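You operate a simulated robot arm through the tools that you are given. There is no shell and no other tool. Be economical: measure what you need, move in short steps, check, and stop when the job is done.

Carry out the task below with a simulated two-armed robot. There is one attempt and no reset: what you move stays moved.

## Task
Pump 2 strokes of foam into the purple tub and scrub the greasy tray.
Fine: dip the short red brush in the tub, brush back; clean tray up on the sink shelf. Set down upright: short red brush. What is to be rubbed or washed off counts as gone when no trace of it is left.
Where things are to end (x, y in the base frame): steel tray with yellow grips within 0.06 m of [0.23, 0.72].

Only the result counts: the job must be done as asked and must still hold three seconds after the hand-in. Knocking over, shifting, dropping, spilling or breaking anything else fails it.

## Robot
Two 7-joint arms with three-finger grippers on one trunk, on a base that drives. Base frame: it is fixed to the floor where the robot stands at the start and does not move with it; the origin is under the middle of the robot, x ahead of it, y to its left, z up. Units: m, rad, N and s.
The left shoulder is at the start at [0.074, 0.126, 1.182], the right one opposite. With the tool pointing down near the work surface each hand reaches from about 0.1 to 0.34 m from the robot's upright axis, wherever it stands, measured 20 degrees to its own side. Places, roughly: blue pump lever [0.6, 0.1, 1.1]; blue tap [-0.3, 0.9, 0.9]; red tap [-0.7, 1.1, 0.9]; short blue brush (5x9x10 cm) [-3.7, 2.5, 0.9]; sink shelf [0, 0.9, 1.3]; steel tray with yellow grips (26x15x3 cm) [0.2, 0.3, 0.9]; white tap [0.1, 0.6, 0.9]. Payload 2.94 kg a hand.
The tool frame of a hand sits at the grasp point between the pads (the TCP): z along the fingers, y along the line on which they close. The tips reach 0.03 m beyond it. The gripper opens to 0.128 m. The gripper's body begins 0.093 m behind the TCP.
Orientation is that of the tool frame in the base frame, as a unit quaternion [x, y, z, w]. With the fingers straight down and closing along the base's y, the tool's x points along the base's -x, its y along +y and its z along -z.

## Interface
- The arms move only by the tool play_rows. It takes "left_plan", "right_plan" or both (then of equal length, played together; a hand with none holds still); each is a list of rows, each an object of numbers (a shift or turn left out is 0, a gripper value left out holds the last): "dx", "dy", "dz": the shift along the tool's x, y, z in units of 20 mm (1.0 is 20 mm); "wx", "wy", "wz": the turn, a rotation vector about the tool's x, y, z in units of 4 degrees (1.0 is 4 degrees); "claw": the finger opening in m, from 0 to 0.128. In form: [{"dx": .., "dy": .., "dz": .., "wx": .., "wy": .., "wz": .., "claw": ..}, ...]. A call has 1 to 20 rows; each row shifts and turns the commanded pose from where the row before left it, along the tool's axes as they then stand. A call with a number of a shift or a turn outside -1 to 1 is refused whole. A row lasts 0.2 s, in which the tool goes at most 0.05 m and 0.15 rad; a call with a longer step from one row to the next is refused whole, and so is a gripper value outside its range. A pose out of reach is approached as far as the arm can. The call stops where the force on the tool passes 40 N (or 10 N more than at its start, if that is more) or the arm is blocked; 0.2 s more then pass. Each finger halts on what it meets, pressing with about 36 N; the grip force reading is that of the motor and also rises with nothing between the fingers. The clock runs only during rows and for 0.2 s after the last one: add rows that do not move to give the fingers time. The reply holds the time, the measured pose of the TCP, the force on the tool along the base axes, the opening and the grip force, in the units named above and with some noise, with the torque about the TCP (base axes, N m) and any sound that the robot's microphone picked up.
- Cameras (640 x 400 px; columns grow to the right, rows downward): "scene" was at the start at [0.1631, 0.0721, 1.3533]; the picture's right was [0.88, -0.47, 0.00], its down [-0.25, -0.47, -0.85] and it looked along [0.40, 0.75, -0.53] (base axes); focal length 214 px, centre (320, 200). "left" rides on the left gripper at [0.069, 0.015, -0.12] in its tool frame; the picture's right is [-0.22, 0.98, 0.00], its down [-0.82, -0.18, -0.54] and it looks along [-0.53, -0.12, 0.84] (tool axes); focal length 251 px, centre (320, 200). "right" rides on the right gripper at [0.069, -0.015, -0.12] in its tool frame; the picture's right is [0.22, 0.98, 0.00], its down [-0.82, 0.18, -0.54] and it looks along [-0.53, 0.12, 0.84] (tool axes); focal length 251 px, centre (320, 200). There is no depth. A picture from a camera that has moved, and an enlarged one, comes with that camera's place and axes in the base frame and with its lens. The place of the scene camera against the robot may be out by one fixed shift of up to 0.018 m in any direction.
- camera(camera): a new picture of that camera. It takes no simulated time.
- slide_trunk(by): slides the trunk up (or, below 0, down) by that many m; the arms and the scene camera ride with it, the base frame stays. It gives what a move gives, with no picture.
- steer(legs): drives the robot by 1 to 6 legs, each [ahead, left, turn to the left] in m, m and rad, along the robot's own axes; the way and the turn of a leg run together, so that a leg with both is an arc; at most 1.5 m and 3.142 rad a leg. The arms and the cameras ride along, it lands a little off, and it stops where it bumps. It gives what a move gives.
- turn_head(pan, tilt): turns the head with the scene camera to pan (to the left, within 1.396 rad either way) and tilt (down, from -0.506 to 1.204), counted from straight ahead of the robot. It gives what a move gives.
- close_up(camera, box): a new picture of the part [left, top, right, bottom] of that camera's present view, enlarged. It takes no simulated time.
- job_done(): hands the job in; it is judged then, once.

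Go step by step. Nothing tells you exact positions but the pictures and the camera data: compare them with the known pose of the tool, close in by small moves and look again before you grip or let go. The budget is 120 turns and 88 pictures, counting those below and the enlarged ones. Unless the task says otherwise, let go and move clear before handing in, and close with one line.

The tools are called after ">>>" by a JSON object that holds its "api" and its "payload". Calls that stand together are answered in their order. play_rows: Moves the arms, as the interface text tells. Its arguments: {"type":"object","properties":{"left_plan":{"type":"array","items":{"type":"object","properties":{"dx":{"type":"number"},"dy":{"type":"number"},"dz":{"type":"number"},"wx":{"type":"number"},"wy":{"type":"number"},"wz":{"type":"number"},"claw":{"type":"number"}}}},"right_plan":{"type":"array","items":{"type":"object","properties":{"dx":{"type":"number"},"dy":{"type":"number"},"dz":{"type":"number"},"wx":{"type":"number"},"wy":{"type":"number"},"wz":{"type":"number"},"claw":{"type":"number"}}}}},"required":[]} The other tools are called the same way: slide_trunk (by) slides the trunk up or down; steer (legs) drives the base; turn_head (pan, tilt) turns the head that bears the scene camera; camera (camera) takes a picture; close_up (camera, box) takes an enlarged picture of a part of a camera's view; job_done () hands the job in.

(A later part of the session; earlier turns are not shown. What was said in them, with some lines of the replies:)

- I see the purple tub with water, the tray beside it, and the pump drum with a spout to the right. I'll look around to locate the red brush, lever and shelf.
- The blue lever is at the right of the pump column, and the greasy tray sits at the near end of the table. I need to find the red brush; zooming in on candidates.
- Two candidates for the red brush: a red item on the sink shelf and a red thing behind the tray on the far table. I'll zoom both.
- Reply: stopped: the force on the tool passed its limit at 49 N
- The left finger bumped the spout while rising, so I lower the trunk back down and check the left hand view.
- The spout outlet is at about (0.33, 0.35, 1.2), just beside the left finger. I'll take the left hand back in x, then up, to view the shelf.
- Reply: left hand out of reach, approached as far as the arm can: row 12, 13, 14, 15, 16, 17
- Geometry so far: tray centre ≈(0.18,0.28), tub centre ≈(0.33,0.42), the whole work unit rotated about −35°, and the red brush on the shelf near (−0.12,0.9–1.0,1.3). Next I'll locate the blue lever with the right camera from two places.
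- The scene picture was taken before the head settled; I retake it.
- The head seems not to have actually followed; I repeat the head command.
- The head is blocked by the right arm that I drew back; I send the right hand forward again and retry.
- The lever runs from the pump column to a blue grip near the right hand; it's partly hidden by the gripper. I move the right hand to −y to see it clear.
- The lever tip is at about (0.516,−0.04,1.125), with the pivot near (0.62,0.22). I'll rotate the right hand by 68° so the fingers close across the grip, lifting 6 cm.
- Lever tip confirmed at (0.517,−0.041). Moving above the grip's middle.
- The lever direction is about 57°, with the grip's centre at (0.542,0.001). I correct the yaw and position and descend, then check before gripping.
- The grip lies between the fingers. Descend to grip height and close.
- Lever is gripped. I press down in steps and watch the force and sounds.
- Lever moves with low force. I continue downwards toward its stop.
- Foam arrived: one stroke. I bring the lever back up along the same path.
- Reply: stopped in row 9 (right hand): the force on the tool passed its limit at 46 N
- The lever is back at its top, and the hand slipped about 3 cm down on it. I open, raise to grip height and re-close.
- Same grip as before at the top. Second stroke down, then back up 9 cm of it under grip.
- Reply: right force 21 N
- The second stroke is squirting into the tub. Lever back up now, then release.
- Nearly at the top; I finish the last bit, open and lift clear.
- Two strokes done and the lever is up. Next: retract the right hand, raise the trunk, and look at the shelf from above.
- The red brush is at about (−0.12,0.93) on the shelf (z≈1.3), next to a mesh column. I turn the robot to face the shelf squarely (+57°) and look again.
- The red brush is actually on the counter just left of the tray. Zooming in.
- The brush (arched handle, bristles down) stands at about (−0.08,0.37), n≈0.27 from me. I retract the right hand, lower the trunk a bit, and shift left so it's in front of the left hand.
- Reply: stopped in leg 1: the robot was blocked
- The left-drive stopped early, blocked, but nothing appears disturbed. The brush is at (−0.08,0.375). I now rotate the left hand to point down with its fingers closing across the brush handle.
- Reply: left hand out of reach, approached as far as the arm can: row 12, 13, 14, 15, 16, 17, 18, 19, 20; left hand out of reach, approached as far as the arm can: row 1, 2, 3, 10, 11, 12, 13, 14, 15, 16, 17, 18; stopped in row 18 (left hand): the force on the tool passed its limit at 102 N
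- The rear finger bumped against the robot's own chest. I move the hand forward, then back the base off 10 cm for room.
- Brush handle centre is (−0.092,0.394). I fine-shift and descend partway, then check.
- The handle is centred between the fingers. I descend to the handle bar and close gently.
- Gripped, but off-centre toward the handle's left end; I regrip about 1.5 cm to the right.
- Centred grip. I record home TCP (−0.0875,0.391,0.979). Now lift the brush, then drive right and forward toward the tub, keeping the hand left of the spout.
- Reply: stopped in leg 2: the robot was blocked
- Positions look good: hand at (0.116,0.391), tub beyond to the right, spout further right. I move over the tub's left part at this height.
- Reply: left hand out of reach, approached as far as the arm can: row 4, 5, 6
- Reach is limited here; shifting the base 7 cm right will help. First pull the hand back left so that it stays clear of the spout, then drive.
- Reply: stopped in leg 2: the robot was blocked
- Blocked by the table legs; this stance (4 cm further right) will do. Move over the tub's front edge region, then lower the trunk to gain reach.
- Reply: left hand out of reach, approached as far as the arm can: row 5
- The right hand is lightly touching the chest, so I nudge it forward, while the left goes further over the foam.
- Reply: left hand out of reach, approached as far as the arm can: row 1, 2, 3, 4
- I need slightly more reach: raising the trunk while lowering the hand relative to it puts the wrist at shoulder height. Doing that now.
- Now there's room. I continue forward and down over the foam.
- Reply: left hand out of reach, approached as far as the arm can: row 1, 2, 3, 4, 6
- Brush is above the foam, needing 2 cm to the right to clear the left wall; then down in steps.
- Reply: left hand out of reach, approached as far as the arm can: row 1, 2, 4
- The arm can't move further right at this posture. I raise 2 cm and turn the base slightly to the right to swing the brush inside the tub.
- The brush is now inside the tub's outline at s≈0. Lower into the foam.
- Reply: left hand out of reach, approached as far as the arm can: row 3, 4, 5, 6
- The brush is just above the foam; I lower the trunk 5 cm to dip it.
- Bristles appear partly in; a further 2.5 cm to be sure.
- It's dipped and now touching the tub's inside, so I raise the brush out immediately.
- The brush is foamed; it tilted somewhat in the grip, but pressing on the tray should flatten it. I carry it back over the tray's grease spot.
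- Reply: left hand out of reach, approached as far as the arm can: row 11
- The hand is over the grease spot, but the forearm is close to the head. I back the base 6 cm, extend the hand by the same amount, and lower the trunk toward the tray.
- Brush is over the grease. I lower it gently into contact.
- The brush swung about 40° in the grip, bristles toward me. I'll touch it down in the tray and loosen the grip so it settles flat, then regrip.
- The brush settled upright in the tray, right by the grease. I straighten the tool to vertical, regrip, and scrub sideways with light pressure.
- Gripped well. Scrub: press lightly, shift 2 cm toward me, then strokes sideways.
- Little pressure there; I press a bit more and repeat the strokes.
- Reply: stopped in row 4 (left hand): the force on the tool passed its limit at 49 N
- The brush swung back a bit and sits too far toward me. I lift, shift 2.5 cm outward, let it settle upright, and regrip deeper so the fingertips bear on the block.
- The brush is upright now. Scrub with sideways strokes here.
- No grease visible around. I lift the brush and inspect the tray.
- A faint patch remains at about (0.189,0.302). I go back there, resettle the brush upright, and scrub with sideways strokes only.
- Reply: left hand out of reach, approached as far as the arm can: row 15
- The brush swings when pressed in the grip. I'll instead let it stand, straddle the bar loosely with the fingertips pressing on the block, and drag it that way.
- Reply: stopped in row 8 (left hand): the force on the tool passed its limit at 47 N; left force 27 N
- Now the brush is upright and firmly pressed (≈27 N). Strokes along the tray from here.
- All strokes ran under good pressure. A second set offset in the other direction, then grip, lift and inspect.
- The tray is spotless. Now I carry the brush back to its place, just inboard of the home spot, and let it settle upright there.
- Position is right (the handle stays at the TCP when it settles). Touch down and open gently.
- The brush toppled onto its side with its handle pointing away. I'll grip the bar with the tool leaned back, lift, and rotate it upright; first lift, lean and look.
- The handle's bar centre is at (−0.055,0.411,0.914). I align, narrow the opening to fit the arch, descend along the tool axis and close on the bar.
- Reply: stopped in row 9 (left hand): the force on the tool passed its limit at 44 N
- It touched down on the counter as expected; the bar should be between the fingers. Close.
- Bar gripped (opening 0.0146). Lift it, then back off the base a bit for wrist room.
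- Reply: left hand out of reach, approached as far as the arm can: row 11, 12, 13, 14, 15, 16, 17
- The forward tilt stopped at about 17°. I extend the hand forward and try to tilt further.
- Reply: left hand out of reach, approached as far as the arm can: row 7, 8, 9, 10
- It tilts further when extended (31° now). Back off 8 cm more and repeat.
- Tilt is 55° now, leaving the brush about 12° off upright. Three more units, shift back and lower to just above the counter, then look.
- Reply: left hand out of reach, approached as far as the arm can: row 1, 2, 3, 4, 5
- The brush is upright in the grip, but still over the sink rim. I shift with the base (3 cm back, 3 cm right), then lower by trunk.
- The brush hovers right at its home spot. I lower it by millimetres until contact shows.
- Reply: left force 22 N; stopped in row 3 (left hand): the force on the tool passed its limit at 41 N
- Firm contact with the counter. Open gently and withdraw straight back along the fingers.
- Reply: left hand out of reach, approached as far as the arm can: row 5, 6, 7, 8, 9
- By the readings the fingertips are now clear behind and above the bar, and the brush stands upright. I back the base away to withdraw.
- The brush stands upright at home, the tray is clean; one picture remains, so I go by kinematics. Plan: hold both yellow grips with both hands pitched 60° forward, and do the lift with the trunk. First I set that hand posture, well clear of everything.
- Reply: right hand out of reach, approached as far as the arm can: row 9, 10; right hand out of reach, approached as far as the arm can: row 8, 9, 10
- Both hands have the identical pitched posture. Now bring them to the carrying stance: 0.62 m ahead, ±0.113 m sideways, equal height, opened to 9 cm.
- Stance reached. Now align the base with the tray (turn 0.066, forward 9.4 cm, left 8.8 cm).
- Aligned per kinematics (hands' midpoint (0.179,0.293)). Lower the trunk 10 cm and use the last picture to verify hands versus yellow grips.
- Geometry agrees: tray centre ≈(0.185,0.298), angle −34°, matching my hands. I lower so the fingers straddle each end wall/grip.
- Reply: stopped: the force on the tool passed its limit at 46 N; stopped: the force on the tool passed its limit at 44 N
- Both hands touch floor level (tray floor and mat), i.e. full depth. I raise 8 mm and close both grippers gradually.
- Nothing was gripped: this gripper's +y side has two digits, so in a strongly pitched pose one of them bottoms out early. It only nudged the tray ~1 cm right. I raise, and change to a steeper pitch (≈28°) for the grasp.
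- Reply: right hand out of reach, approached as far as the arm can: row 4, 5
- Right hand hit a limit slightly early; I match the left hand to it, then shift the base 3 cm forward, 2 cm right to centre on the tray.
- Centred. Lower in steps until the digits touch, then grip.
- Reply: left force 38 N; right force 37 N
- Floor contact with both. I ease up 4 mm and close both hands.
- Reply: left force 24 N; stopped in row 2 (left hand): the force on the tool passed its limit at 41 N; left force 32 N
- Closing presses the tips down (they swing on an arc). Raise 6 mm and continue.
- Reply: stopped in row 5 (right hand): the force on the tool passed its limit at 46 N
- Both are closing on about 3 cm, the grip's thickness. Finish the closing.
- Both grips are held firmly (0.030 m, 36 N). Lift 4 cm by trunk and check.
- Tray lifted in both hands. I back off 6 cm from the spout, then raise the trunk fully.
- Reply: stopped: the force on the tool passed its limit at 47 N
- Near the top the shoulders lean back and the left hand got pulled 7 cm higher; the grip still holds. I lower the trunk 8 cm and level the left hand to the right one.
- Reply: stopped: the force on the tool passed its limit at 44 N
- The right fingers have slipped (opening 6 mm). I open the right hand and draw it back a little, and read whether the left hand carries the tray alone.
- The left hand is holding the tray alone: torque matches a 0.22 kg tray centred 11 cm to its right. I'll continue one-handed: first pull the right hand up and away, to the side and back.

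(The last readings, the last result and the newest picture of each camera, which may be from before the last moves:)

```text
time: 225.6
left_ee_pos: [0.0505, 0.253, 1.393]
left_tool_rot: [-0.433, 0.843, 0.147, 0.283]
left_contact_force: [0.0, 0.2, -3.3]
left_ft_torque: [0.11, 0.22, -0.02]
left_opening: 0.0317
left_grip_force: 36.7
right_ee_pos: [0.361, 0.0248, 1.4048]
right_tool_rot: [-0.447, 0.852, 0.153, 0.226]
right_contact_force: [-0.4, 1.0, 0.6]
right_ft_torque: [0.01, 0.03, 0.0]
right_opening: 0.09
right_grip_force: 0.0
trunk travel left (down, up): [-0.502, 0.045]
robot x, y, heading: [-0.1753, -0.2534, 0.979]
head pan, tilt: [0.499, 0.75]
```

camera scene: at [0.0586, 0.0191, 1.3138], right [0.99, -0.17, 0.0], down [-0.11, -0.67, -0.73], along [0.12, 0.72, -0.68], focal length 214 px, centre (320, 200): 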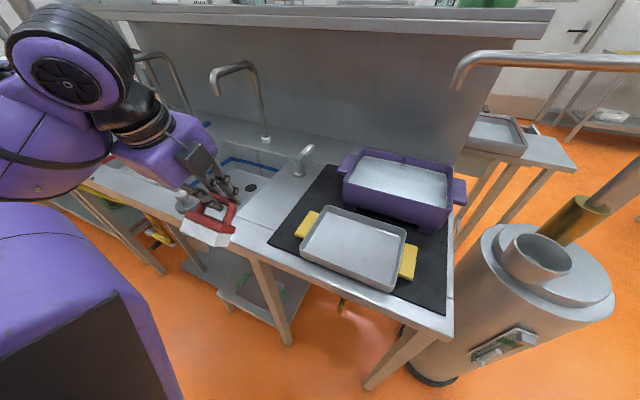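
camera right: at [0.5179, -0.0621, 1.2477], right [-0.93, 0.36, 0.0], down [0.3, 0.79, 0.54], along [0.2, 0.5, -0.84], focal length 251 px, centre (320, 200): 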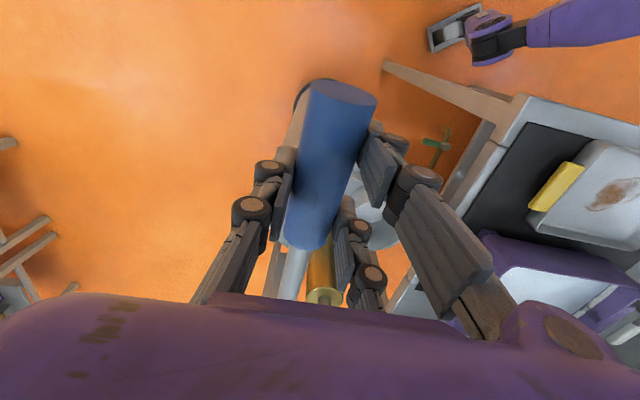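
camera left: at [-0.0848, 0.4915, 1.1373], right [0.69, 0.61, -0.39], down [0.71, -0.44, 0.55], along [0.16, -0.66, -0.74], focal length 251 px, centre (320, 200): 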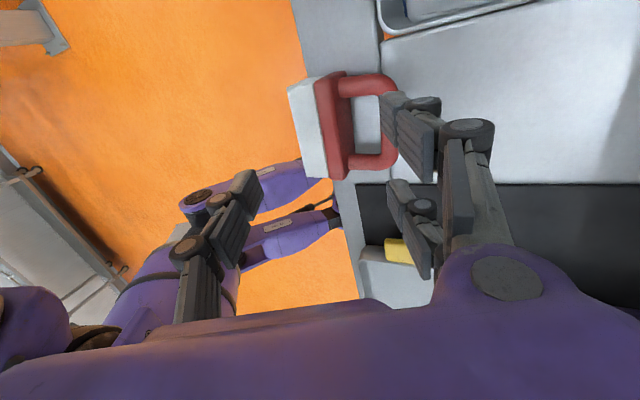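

The tray is steady in the left hand. Now adjust the trunk and pitch the left hand forward, lifting its right side a bit, and extend.

>>> {"api": "slide_trunk", "payload": {"by": -0.022}}

>>> {"api": "play_rows", "payload": {"left_plan": [{"wy": -1}, {"wy": -1}, {"wy": -1}, {"wy": -1}, {"wy": -1}, {"wy": -1}, {"wx": 0.417, "wz": -0.72}, {"wx": 0.417, "wz": -0.72}, {"wx": 0.417, "wz": -0.72}, {"dx": -0.6, "dz": 0.6, "dy": 0.25}, {"dx": -0.6, "dz": 0.6, "dy": 0.25}, {"dx": -0.6, "dz": 0.6, "dy": 0.25}, {"dx": -0.6, "dz": 0.6, "dy": 0.25}, {"dx": -0.6, "dz": 0.6, "dy": 0.25}, {"dx": 0}]}}

```text
time: 226.2
left_ee_pos: [0.0498, 0.2521, 1.3717]
left_tool_rot: [-0.433, 0.843, 0.147, 0.284]
left_contact_force: [0.2, -0.7, -2.0]
left_ft_torque: [0.1, 0.2, -0.02]
left_opening: 0.0316
left_grip_force: 35.9
right_ee_pos: [0.3594, 0.0259, 1.3831]
right_tool_rot: [-0.445, 0.853, 0.153, 0.227]
right_contact_force: [0.3, -0.6, 0.0]
right_ft_torque: [0.04, 0.01, -0.03]
right_opening: 0.0903
right_grip_force: 0.2
trunk travel left (down, up): [-0.48, 0.067]
robot x, y, heading: [-0.1781, -0.2531, 0.978]
head pan, tilt: [0.499, 0.75]
```

```text
time: 229.4
left_ee_pos: [0.0741, 0.3358, 1.3899]
left_tool_rot: [-0.43, 0.743, 0.166, 0.485]
left_contact_force: [0.1, 1.0, -2.8]
left_ft_torque: [0.03, 0.25, 0.02]
left_opening: 0.0316
left_grip_force: 36.3
right_ee_pos: [0.3604, 0.0264, 1.3826]
right_tool_rot: [-0.447, 0.852, 0.153, 0.226]
right_contact_force: [0.0, -0.5, 0.6]
right_ft_torque: [0.01, -0.02, 0.0]
right_opening: 0.09
right_grip_force: 0.1
trunk travel left (down, up): [-0.48, 0.067]
robot x, y, heading: [-0.1742, -0.2532, 0.974]
head pan, tilt: [0.499, 0.75]
```

Left hand is at 0.63 m ahead with tray CM slightly ahead of it. I pull the right hand back (keeping clear of the jug), then drive left 18 cm.

>>> {"api": "play_rows", "payload": {"right_plan": [{"dx": 0.8, "dz": -0.48}, {"dx": 0.8, "dz": -0.48}, {"dx": 0.8, "dz": -0.48}, {"dx": 0.8, "dz": -0.48}, {"dx": 0.8, "dz": -0.48}, {"dx": 0.8, "dz": -0.48}, {"dx": 0.8, "dz": -0.48}, {"dx": 0}]}}

>>> {"api": "steer", "payload": {"legs": [[0, 0.18, 0.01]]}}

```text
time: 231.2
left_ee_pos: [0.0743, 0.3375, 1.3906]
left_tool_rot: [-0.43, 0.743, 0.166, 0.485]
left_contact_force: [-0.7, 0.6, -1.9]
left_ft_torque: [0.04, 0.25, 0.0]
left_opening: 0.0317
left_grip_force: 36.0
right_ee_pos: [0.2885, -0.0823, 1.3804]
right_tool_rot: [-0.446, 0.852, 0.153, 0.226]
right_contact_force: [0.3, 0.1, 0.5]
right_ft_torque: [0.02, -0.03, -0.01]
right_opening: 0.09
right_grip_force: 0.1
trunk travel left (down, up): [-0.48, 0.067]
robot x, y, heading: [-0.1746, -0.2572, 0.973]
head pan, tilt: [0.499, 0.75]
```

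```text
time: 233.5
left_ee_pos: [-0.0831, 0.441, 1.3906]
left_tool_rot: [-0.433, 0.742, 0.168, 0.484]
left_contact_force: [-0.7, -1.1, -1.8]
left_ft_torque: [0.0, 0.29, -0.02]
left_opening: 0.0317
left_grip_force: 35.9
right_ee_pos: [0.1365, 0.023, 1.3796]
right_tool_rot: [-0.45, 0.85, 0.154, 0.224]
right_contact_force: [-0.1, 0.0, 0.9]
right_ft_torque: [0.02, -0.03, 0.0]
right_opening: 0.0901
right_grip_force: 0.1
trunk travel left (down, up): [-0.48, 0.067]
robot x, y, heading: [-0.3296, -0.15, 0.985]
head pan, tilt: [0.499, 0.75]
```

Lateral position is right (s≈−0.31). Raise the hand 3 cm for clearance, then drive forward 20 cm.

>>> {"api": "play_rows", "payload": {"left_plan": [{"dx": -0.65, "dz": -0.37}, {"dx": -0.65, "dz": -0.37}, {"dx": 0}]}}

>>> {"api": "steer", "payload": {"legs": [[0.2, 0, 0]]}}

```text
time: 234.3
left_ee_pos: [-0.0882, 0.4448, 1.4188]
left_tool_rot: [-0.433, 0.742, 0.168, 0.484]
left_contact_force: [-0.8, 0.6, -2.8]
left_ft_torque: [0.02, 0.28, 0.01]
left_opening: 0.0319
left_grip_force: 35.3
right_ee_pos: [0.1354, 0.0241, 1.3803]
right_tool_rot: [-0.451, 0.85, 0.154, 0.225]
right_contact_force: [0.4, 0.5, 0.1]
right_ft_torque: [-0.03, 0.03, 0.02]
right_opening: 0.0899
right_grip_force: 0.2
trunk travel left (down, up): [-0.48, 0.067]
robot x, y, heading: [-0.3279, -0.1543, 0.981]
head pan, tilt: [0.499, 0.75]
```

```text
time: 235.9
left_ee_pos: [0.0238, 0.6081, 1.4201]
left_tool_rot: [-0.433, 0.741, 0.168, 0.484]
left_contact_force: [0.2, -0.6, -2.3]
left_ft_torque: [0.04, 0.26, 0.01]
left_opening: 0.0316
left_grip_force: 35.9
right_ee_pos: [0.2465, 0.1882, 1.3803]
right_tool_rot: [-0.45, 0.85, 0.154, 0.226]
right_contact_force: [0.2, -0.5, 0.9]
right_ft_torque: [-0.02, 0.01, 0.0]
right_opening: 0.0902
right_grip_force: 0.1
trunk travel left (down, up): [-0.48, 0.067]
robot x, y, heading: [-0.2157, 0.0132, 0.984]
head pan, tilt: [0.499, 0.75]
```

No contact so far; forward another 10 cm, the tray passing over the shelf front.

>>> {"api": "steer", "payload": {"legs": [[0.1, 0, 0]]}}

>>> {"api": "play_rows", "payload": {"left_plan": [{"dx": -0.45, "dz": 0.88}, {"dx": -0.45, "dz": 0.88}, {"dx": -0.45, "dz": 0.88}, {"dx": 0}]}}

```text
time: 237.0
left_ee_pos: [0.0837, 0.6899, 1.4163]
left_tool_rot: [-0.432, 0.744, 0.165, 0.483]
left_contact_force: [0.0, 1.5, -3.1]
left_ft_torque: [0.03, 0.25, -0.04]
left_opening: 0.0314
left_grip_force: 35.7
right_ee_pos: [0.3049, 0.2694, 1.3784]
right_tool_rot: [-0.45, 0.851, 0.153, 0.224]
right_contact_force: [0.4, 0.5, -0.6]
right_ft_torque: [-0.09, 0.04, 0.0]
right_opening: 0.09
right_grip_force: 0.0
trunk travel left (down, up): [-0.48, 0.067]
robot x, y, heading: [-0.1605, 0.0909, 0.977]
head pan, tilt: [0.499, 0.75]
```

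```text
time: 238.0
left_ee_pos: [0.116, 0.7336, 1.4189]
left_tool_rot: [-0.431, 0.743, 0.167, 0.484]
left_contact_force: [-0.3, 0.4, -2.8]
left_ft_torque: [0.04, 0.26, 0.07]
left_opening: 0.0313
left_grip_force: 36.1
right_ee_pos: [0.3034, 0.264, 1.3797]
right_tool_rot: [-0.448, 0.851, 0.154, 0.225]
right_contact_force: [-0.4, -0.5, 0.0]
right_ft_torque: [0.03, -0.01, 0.01]
right_opening: 0.0899
right_grip_force: 0.0
trunk travel left (down, up): [-0.48, 0.067]
robot x, y, heading: [-0.1566, 0.0909, 0.975]
head pan, tilt: [0.499, 0.75]
```

The estimated tray centre is now at (0.22, 0.72), just on target. Lower the trunk in small steps until contact.

>>> {"api": "slide_trunk", "payload": {"by": -0.03}}

>>> {"api": "slide_trunk", "payload": {"by": -0.012}}

```text
time: 238.8
left_ee_pos: [0.1169, 0.732, 1.3865]
left_tool_rot: [-0.431, 0.743, 0.167, 0.483]
left_contact_force: [0.5, 0.2, -1.7]
left_ft_torque: [0.04, 0.27, 0.03]
left_opening: 0.0316
left_grip_force: 35.6
right_ee_pos: [0.3031, 0.2648, 1.3494]
right_tool_rot: [-0.448, 0.851, 0.154, 0.226]
right_contact_force: [0.5, -0.3, -0.3]
right_ft_torque: [0.01, 0.01, 0.03]
right_opening: 0.0898
right_grip_force: 0.1
trunk travel left (down, up): [-0.45, 0.097]
robot x, y, heading: [-0.1611, 0.0922, 0.984]
head pan, tilt: [0.499, 0.75]
```

```text
time: 239.4
left_ee_pos: [0.1164, 0.7333, 1.3734]
left_tool_rot: [-0.433, 0.743, 0.167, 0.483]
left_contact_force: [-0.7, 1.7, 3.5]
left_ft_torque: [-0.19, -0.25, 0.13]
left_opening: 0.0314
left_grip_force: 36.1
right_ee_pos: [0.3026, 0.264, 1.3394]
right_tool_rot: [-0.449, 0.851, 0.154, 0.225]
right_contact_force: [0.4, 1.2, -0.1]
right_ft_torque: [-0.01, -0.01, 0.01]
right_opening: 0.0899
right_grip_force: 0.0
trunk travel left (down, up): [-0.438, 0.109]
robot x, y, heading: [-0.1572, 0.0906, 0.976]
head pan, tilt: [0.499, 0.75]
```

Contact at about mid-tray, laterally centred. Continue lowering gently so the tray levels in the fingers.

>>> {"api": "slide_trunk", "payload": {"by": -0.01}}

>>> {"api": "slide_trunk", "payload": {"by": -0.01}}

```text
time: 240.0
left_ee_pos: [0.1168, 0.7341, 1.3647]
left_tool_rot: [-0.432, 0.742, 0.167, 0.484]
left_contact_force: [-1.1, 2.7, 5.9]
left_ft_torque: [-0.35, -0.59, 0.23]
left_opening: 0.0318
left_grip_force: 36.3
right_ee_pos: [0.3043, 0.2646, 1.3282]
right_tool_rot: [-0.45, 0.851, 0.153, 0.224]
right_contact_force: [0.4, 0.7, 0.8]
right_ft_torque: [-0.02, 0.03, -0.02]
right_opening: 0.0901
right_grip_force: 0.1
trunk travel left (down, up): [-0.428, 0.119]
robot x, y, heading: [-0.1592, 0.0913, 0.977]
head pan, tilt: [0.499, 0.75]
```

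```text
time: 240.5
left_ee_pos: [0.1163, 0.7342, 1.3574]
left_tool_rot: [-0.432, 0.742, 0.166, 0.485]
left_contact_force: [-2.4, 6.6, 16.9]
left_ft_torque: [-0.57, -1.11, 0.1]
left_opening: 0.0325
left_grip_force: 35.6
right_ee_pos: [0.3019, 0.2637, 1.3193]
right_tool_rot: [-0.449, 0.851, 0.154, 0.227]
right_contact_force: [0.3, 0.2, -0.8]
right_ft_torque: [-0.02, 0.0, 0.02]
right_opening: 0.0902
right_grip_force: 0.0
trunk travel left (down, up): [-0.418, 0.129]
robot x, y, heading: [-0.1589, 0.0891, 0.978]
head pan, tilt: [0.499, 0.75]
```

Nearly at the height where the tray lies flat. One more small step, then open slowly.

>>> {"api": "slide_trunk", "payload": {"by": -0.007}}

>>> {"api": "play_rows", "payload": {"left_plan": [{"claw": 0.036}, {"claw": 0.04}, {"claw": 0.045}, {"claw": 0.05}, {"dx": 0}, {"dx": 0}]}}

```text
time: 241.1
left_ee_pos: [0.1147, 0.7327, 1.349]
left_tool_rot: [-0.432, 0.743, 0.165, 0.484]
left_contact_force: [-1.9, 3.6, 18.8]
left_ft_torque: [-1.02, -1.07, 0.25]
left_opening: 0.0351
left_grip_force: 35.6
right_ee_pos: [0.3028, 0.2634, 1.3123]
right_tool_rot: [-0.449, 0.851, 0.153, 0.226]
right_contact_force: [-0.2, -0.9, 0.0]
right_ft_torque: [0.02, 0.02, -0.01]
right_opening: 0.09
right_grip_force: 0.0
trunk travel left (down, up): [-0.411, 0.136]
robot x, y, heading: [-0.1585, 0.0931, 0.975]
head pan, tilt: [0.499, 0.75]
```

```text
time: 242.5
left_ee_pos: [0.1157, 0.7341, 1.3479]
left_tool_rot: [-0.432, 0.743, 0.166, 0.484]
left_contact_force: [0.4, -1.2, -1.1]
left_ft_torque: [0.04, 0.03, -0.01]
left_opening: 0.05
left_grip_force: 0.0
right_ee_pos: [0.3034, 0.2646, 1.3116]
right_tool_rot: [-0.448, 0.851, 0.153, 0.225]
right_contact_force: [0.0, -0.6, 0.5]
right_ft_torque: [-0.02, 0.01, 0.01]
right_opening: 0.0902
right_grip_force: 0.0
trunk travel left (down, up): [-0.411, 0.136]
robot x, y, heading: [-0.1592, 0.0899, 0.976]
head pan, tilt: [0.499, 0.75]
```

Released with no disturbance. Open a bit wider and raise straight up with the trunk.

>>> {"api": "play_rows", "payload": {"left_plan": [{"claw": 0.06}, {"claw": 0.075}, {"dx": 0}]}}

>>> {"api": "slide_trunk", "payload": {"by": 0.07}}

```text
time: 243.3
left_ee_pos: [0.1169, 0.7342, 1.3472]
left_tool_rot: [-0.432, 0.743, 0.167, 0.484]
left_contact_force: [0.2, -0.2, 0.1]
left_ft_torque: [0.01, 0.0, -0.01]
left_opening: 0.0752
left_grip_force: 0.1
right_ee_pos: [0.3033, 0.2654, 1.3119]
right_tool_rot: [-0.449, 0.851, 0.153, 0.225]
right_contact_force: [0.4, 0.6, 1.1]
right_ft_torque: [0.0, 0.02, 0.03]
right_opening: 0.0898
right_grip_force: 0.0
trunk travel left (down, up): [-0.411, 0.136]
robot x, y, heading: [-0.1599, 0.094, 0.979]
head pan, tilt: [0.499, 0.75]
```

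```text
time: 244.4
left_ee_pos: [0.1167, 0.7362, 1.4167]
left_tool_rot: [-0.432, 0.743, 0.167, 0.483]
left_contact_force: [-0.2, 0.0, -0.4]
left_ft_torque: [0.01, 0.0, -0.01]
left_opening: 0.0751
left_grip_force: 0.1
right_ee_pos: [0.3033, 0.2666, 1.3797]
right_tool_rot: [-0.45, 0.851, 0.154, 0.224]
right_contact_force: [0.2, -0.8, 0.1]
right_ft_torque: [0.0, -0.07, 0.0]
right_opening: 0.09
right_grip_force: 0.0
trunk travel left (down, up): [-0.481, 0.066]
robot x, y, heading: [-0.1566, 0.092, 0.975]
head pan, tilt: [0.499, 0.75]
```

Hand is free above the shelf. The tray should be at about (0.23,0.70). I'll seat it with a bounded gentle push: back off, close the fingers and shift to the tray's middle in front of its near wall.

>>> {"api": "steer", "payload": {"legs": [[-0.09, 0, 0], [0, -0.115, 0]]}}

>>> {"api": "play_rows", "payload": {"left_plan": [{"claw": 0.03}, {"claw": 0.0}, {"claw": 0.0}, {"claw": 0.0}]}}

```text
time: 246.7
left_ee_pos: [0.16, 0.5943, 1.4172]
left_tool_rot: [-0.431, 0.743, 0.166, 0.485]
left_contact_force: [-0.4, -0.9, 0.4]
left_ft_torque: [0.01, 0.02, -0.03]
left_opening: 0.075
left_grip_force: 0.1
right_ee_pos: [0.3458, 0.1253, 1.3819]
right_tool_rot: [-0.449, 0.851, 0.154, 0.225]
right_contact_force: [0.2, -0.5, 0.1]
right_ft_torque: [0.0, 0.03, 0.0]
right_opening: 0.09
right_grip_force: 0.1
trunk travel left (down, up): [-0.481, 0.066]
robot x, y, heading: [-0.1176, -0.0477, 0.974]
head pan, tilt: [0.499, 0.75]
```

```text
time: 247.7
left_ee_pos: [0.1593, 0.5956, 1.4173]
left_tool_rot: [-0.431, 0.743, 0.166, 0.484]
left_contact_force: [1.0, 0.2, 0.5]
left_ft_torque: [0.01, 0.01, 0.0]
left_opening: 0.0001
left_grip_force: 2.5
right_ee_pos: [0.3459, 0.1265, 1.3817]
right_tool_rot: [-0.448, 0.851, 0.154, 0.226]
right_contact_force: [-0.3, -0.8, -0.2]
right_ft_torque: [0.01, 0.01, -0.03]
right_opening: 0.0898
right_grip_force: 0.1
trunk travel left (down, up): [-0.481, 0.066]
robot x, y, heading: [-0.1188, -0.0476, 0.972]
head pan, tilt: [0.499, 0.75]
```

>>> {"api": "slide_trunk", "payload": {"by": -0.055}}

>>> {"api": "play_rows", "payload": {"left_plan": [{"dx": -0.24, "dz": 0.44}, {"dx": -0.24, "dz": 0.44}, {"dx": 0}]}}

```text
time: 248.7
left_ee_pos: [0.1603, 0.5949, 1.3633]
left_tool_rot: [-0.431, 0.742, 0.166, 0.485]
left_contact_force: [-0.1, 0.3, -0.8]
left_ft_torque: [-0.01, 0.03, 0.0]
left_opening: 0.0002
left_grip_force: 3.5
right_ee_pos: [0.3467, 0.1251, 1.3273]
right_tool_rot: [-0.448, 0.851, 0.153, 0.226]
right_contact_force: [-0.4, 0.0, 0.3]
right_ft_torque: [-0.01, -0.02, 0.01]
right_opening: 0.0898
right_grip_force: 0.0
trunk travel left (down, up): [-0.426, 0.121]
robot x, y, heading: [-0.1191, -0.0498, 0.976]
head pan, tilt: [0.499, 0.75]
```

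```text
time: 249.5
left_ee_pos: [0.1705, 0.6117, 1.3623]
left_tool_rot: [-0.43, 0.743, 0.166, 0.485]
left_contact_force: [-0.3, -0.1, 0.3]
left_ft_torque: [0.04, 0.01, 0.0]
left_opening: 0.0
left_grip_force: 3.0
right_ee_pos: [0.3457, 0.1248, 1.3253]
right_tool_rot: [-0.448, 0.852, 0.153, 0.225]
right_contact_force: [0.0, -0.7, -0.3]
right_ft_torque: [-0.01, 0.0, -0.01]
right_opening: 0.09
right_grip_force: 0.0
trunk travel left (down, up): [-0.426, 0.121]
robot x, y, heading: [-0.1181, -0.0446, 0.972]
head pan, tilt: [0.499, 0.75]
```

No contact yet (tip n≈0.63). Advance two more centimetres in small steps.

>>> {"api": "play_rows", "payload": {"left_plan": [{"dx": -0.12, "dz": 0.22}, {"dx": -0.12, "dz": 0.22}, {"dx": 0}]}}

>>> {"api": "play_rows", "payload": {"left_plan": [{"dx": -0.12, "dz": 0.22}, {"dx": -0.12, "dz": 0.22}, {"dx": 0}]}}

```text
time: 250.3
left_ee_pos: [0.1757, 0.62, 1.3634]
left_tool_rot: [-0.431, 0.743, 0.166, 0.484]
left_contact_force: [-0.5, -1.3, -0.1]
left_ft_torque: [0.03, -0.01, 0.0]
left_opening: 0.0
left_grip_force: 3.2
right_ee_pos: [0.346, 0.1256, 1.3253]
right_tool_rot: [-0.449, 0.851, 0.154, 0.225]
right_contact_force: [0.7, 0.2, 0.0]
right_ft_torque: [-0.01, 0.0, 0.0]
right_opening: 0.0901
right_grip_force: 0.1
trunk travel left (down, up): [-0.426, 0.121]
robot x, y, heading: [-0.1176, -0.0448, 0.976]
head pan, tilt: [0.499, 0.75]
```

```text
time: 251.1
left_ee_pos: [0.1832, 0.6279, 1.3635]
left_tool_rot: [-0.432, 0.742, 0.167, 0.484]
left_contact_force: [0.6, -0.1, -0.5]
left_ft_torque: [0.0, -0.05, 0.01]
left_opening: 0.0
left_grip_force: 3.3
right_ee_pos: [0.3462, 0.125, 1.3277]
right_tool_rot: [-0.448, 0.851, 0.154, 0.225]
right_contact_force: [0.3, 0.3, 0.1]
right_ft_torque: [0.0, -0.02, 0.0]
right_opening: 0.0898
right_grip_force: 0.1
trunk travel left (down, up): [-0.426, 0.121]
robot x, y, heading: [-0.1184, -0.046, 0.976]
head pan, tilt: [0.499, 0.75]
```

No contact even with the digits at n≈0.64, so the tray lies fully inside the shelf's front edge, its centre at about (0.23,0.72). I withdraw: up, then back off.

>>> {"api": "slide_trunk", "payload": {"by": 0.04}}

>>> {"api": "steer", "payload": {"legs": [[-0.2, 0, 0]]}}

```text
time: 251.9
left_ee_pos: [0.1847, 0.6286, 1.4012]
left_tool_rot: [-0.432, 0.743, 0.166, 0.483]
left_contact_force: [0.1, 0.8, -0.9]
left_ft_torque: [-0.04, 0.0, -0.05]
left_opening: 0.0
left_grip_force: 3.1
right_ee_pos: [0.3474, 0.1271, 1.3641]
right_tool_rot: [-0.448, 0.851, 0.153, 0.225]
right_contact_force: [-0.1, 0.6, 1.2]
right_ft_torque: [-0.02, 0.01, 0.01]
right_opening: 0.0897
right_grip_force: 0.1
trunk travel left (down, up): [-0.466, 0.081]
robot x, y, heading: [-0.1171, -0.047, 0.974]
head pan, tilt: [0.499, 0.75]
```

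```text
time: 253.5
left_ee_pos: [0.0724, 0.4639, 1.4029]
left_tool_rot: [-0.431, 0.743, 0.166, 0.484]
left_contact_force: [0.9, 0.4, -1.0]
left_ft_torque: [0.01, -0.01, 0.06]
left_opening: 0.0
left_grip_force: 3.1
right_ee_pos: [0.2358, -0.0383, 1.3656]
right_tool_rot: [-0.448, 0.852, 0.153, 0.224]
right_contact_force: [0.9, 0.1, -0.1]
right_ft_torque: [0.0, 0.0, -0.03]
right_opening: 0.09
right_grip_force: 0.0
trunk travel left (down, up): [-0.466, 0.081]
robot x, y, heading: [-0.2298, -0.2062, 0.971]
head pan, tilt: [0.499, 0.75]
```

Both hands are empty and clear, so I hand in the job.

>>> {"api": "job_done", "payload": {}}

```text
The job is handed in.
```

I pumped two strokes of foam, scrubbed the tray until no grease showed, and stood the red brush upright in its place. I estimate the tray is on the sink shelf at about (0.23, 0.72), but I had no pictures left to check where it landed.
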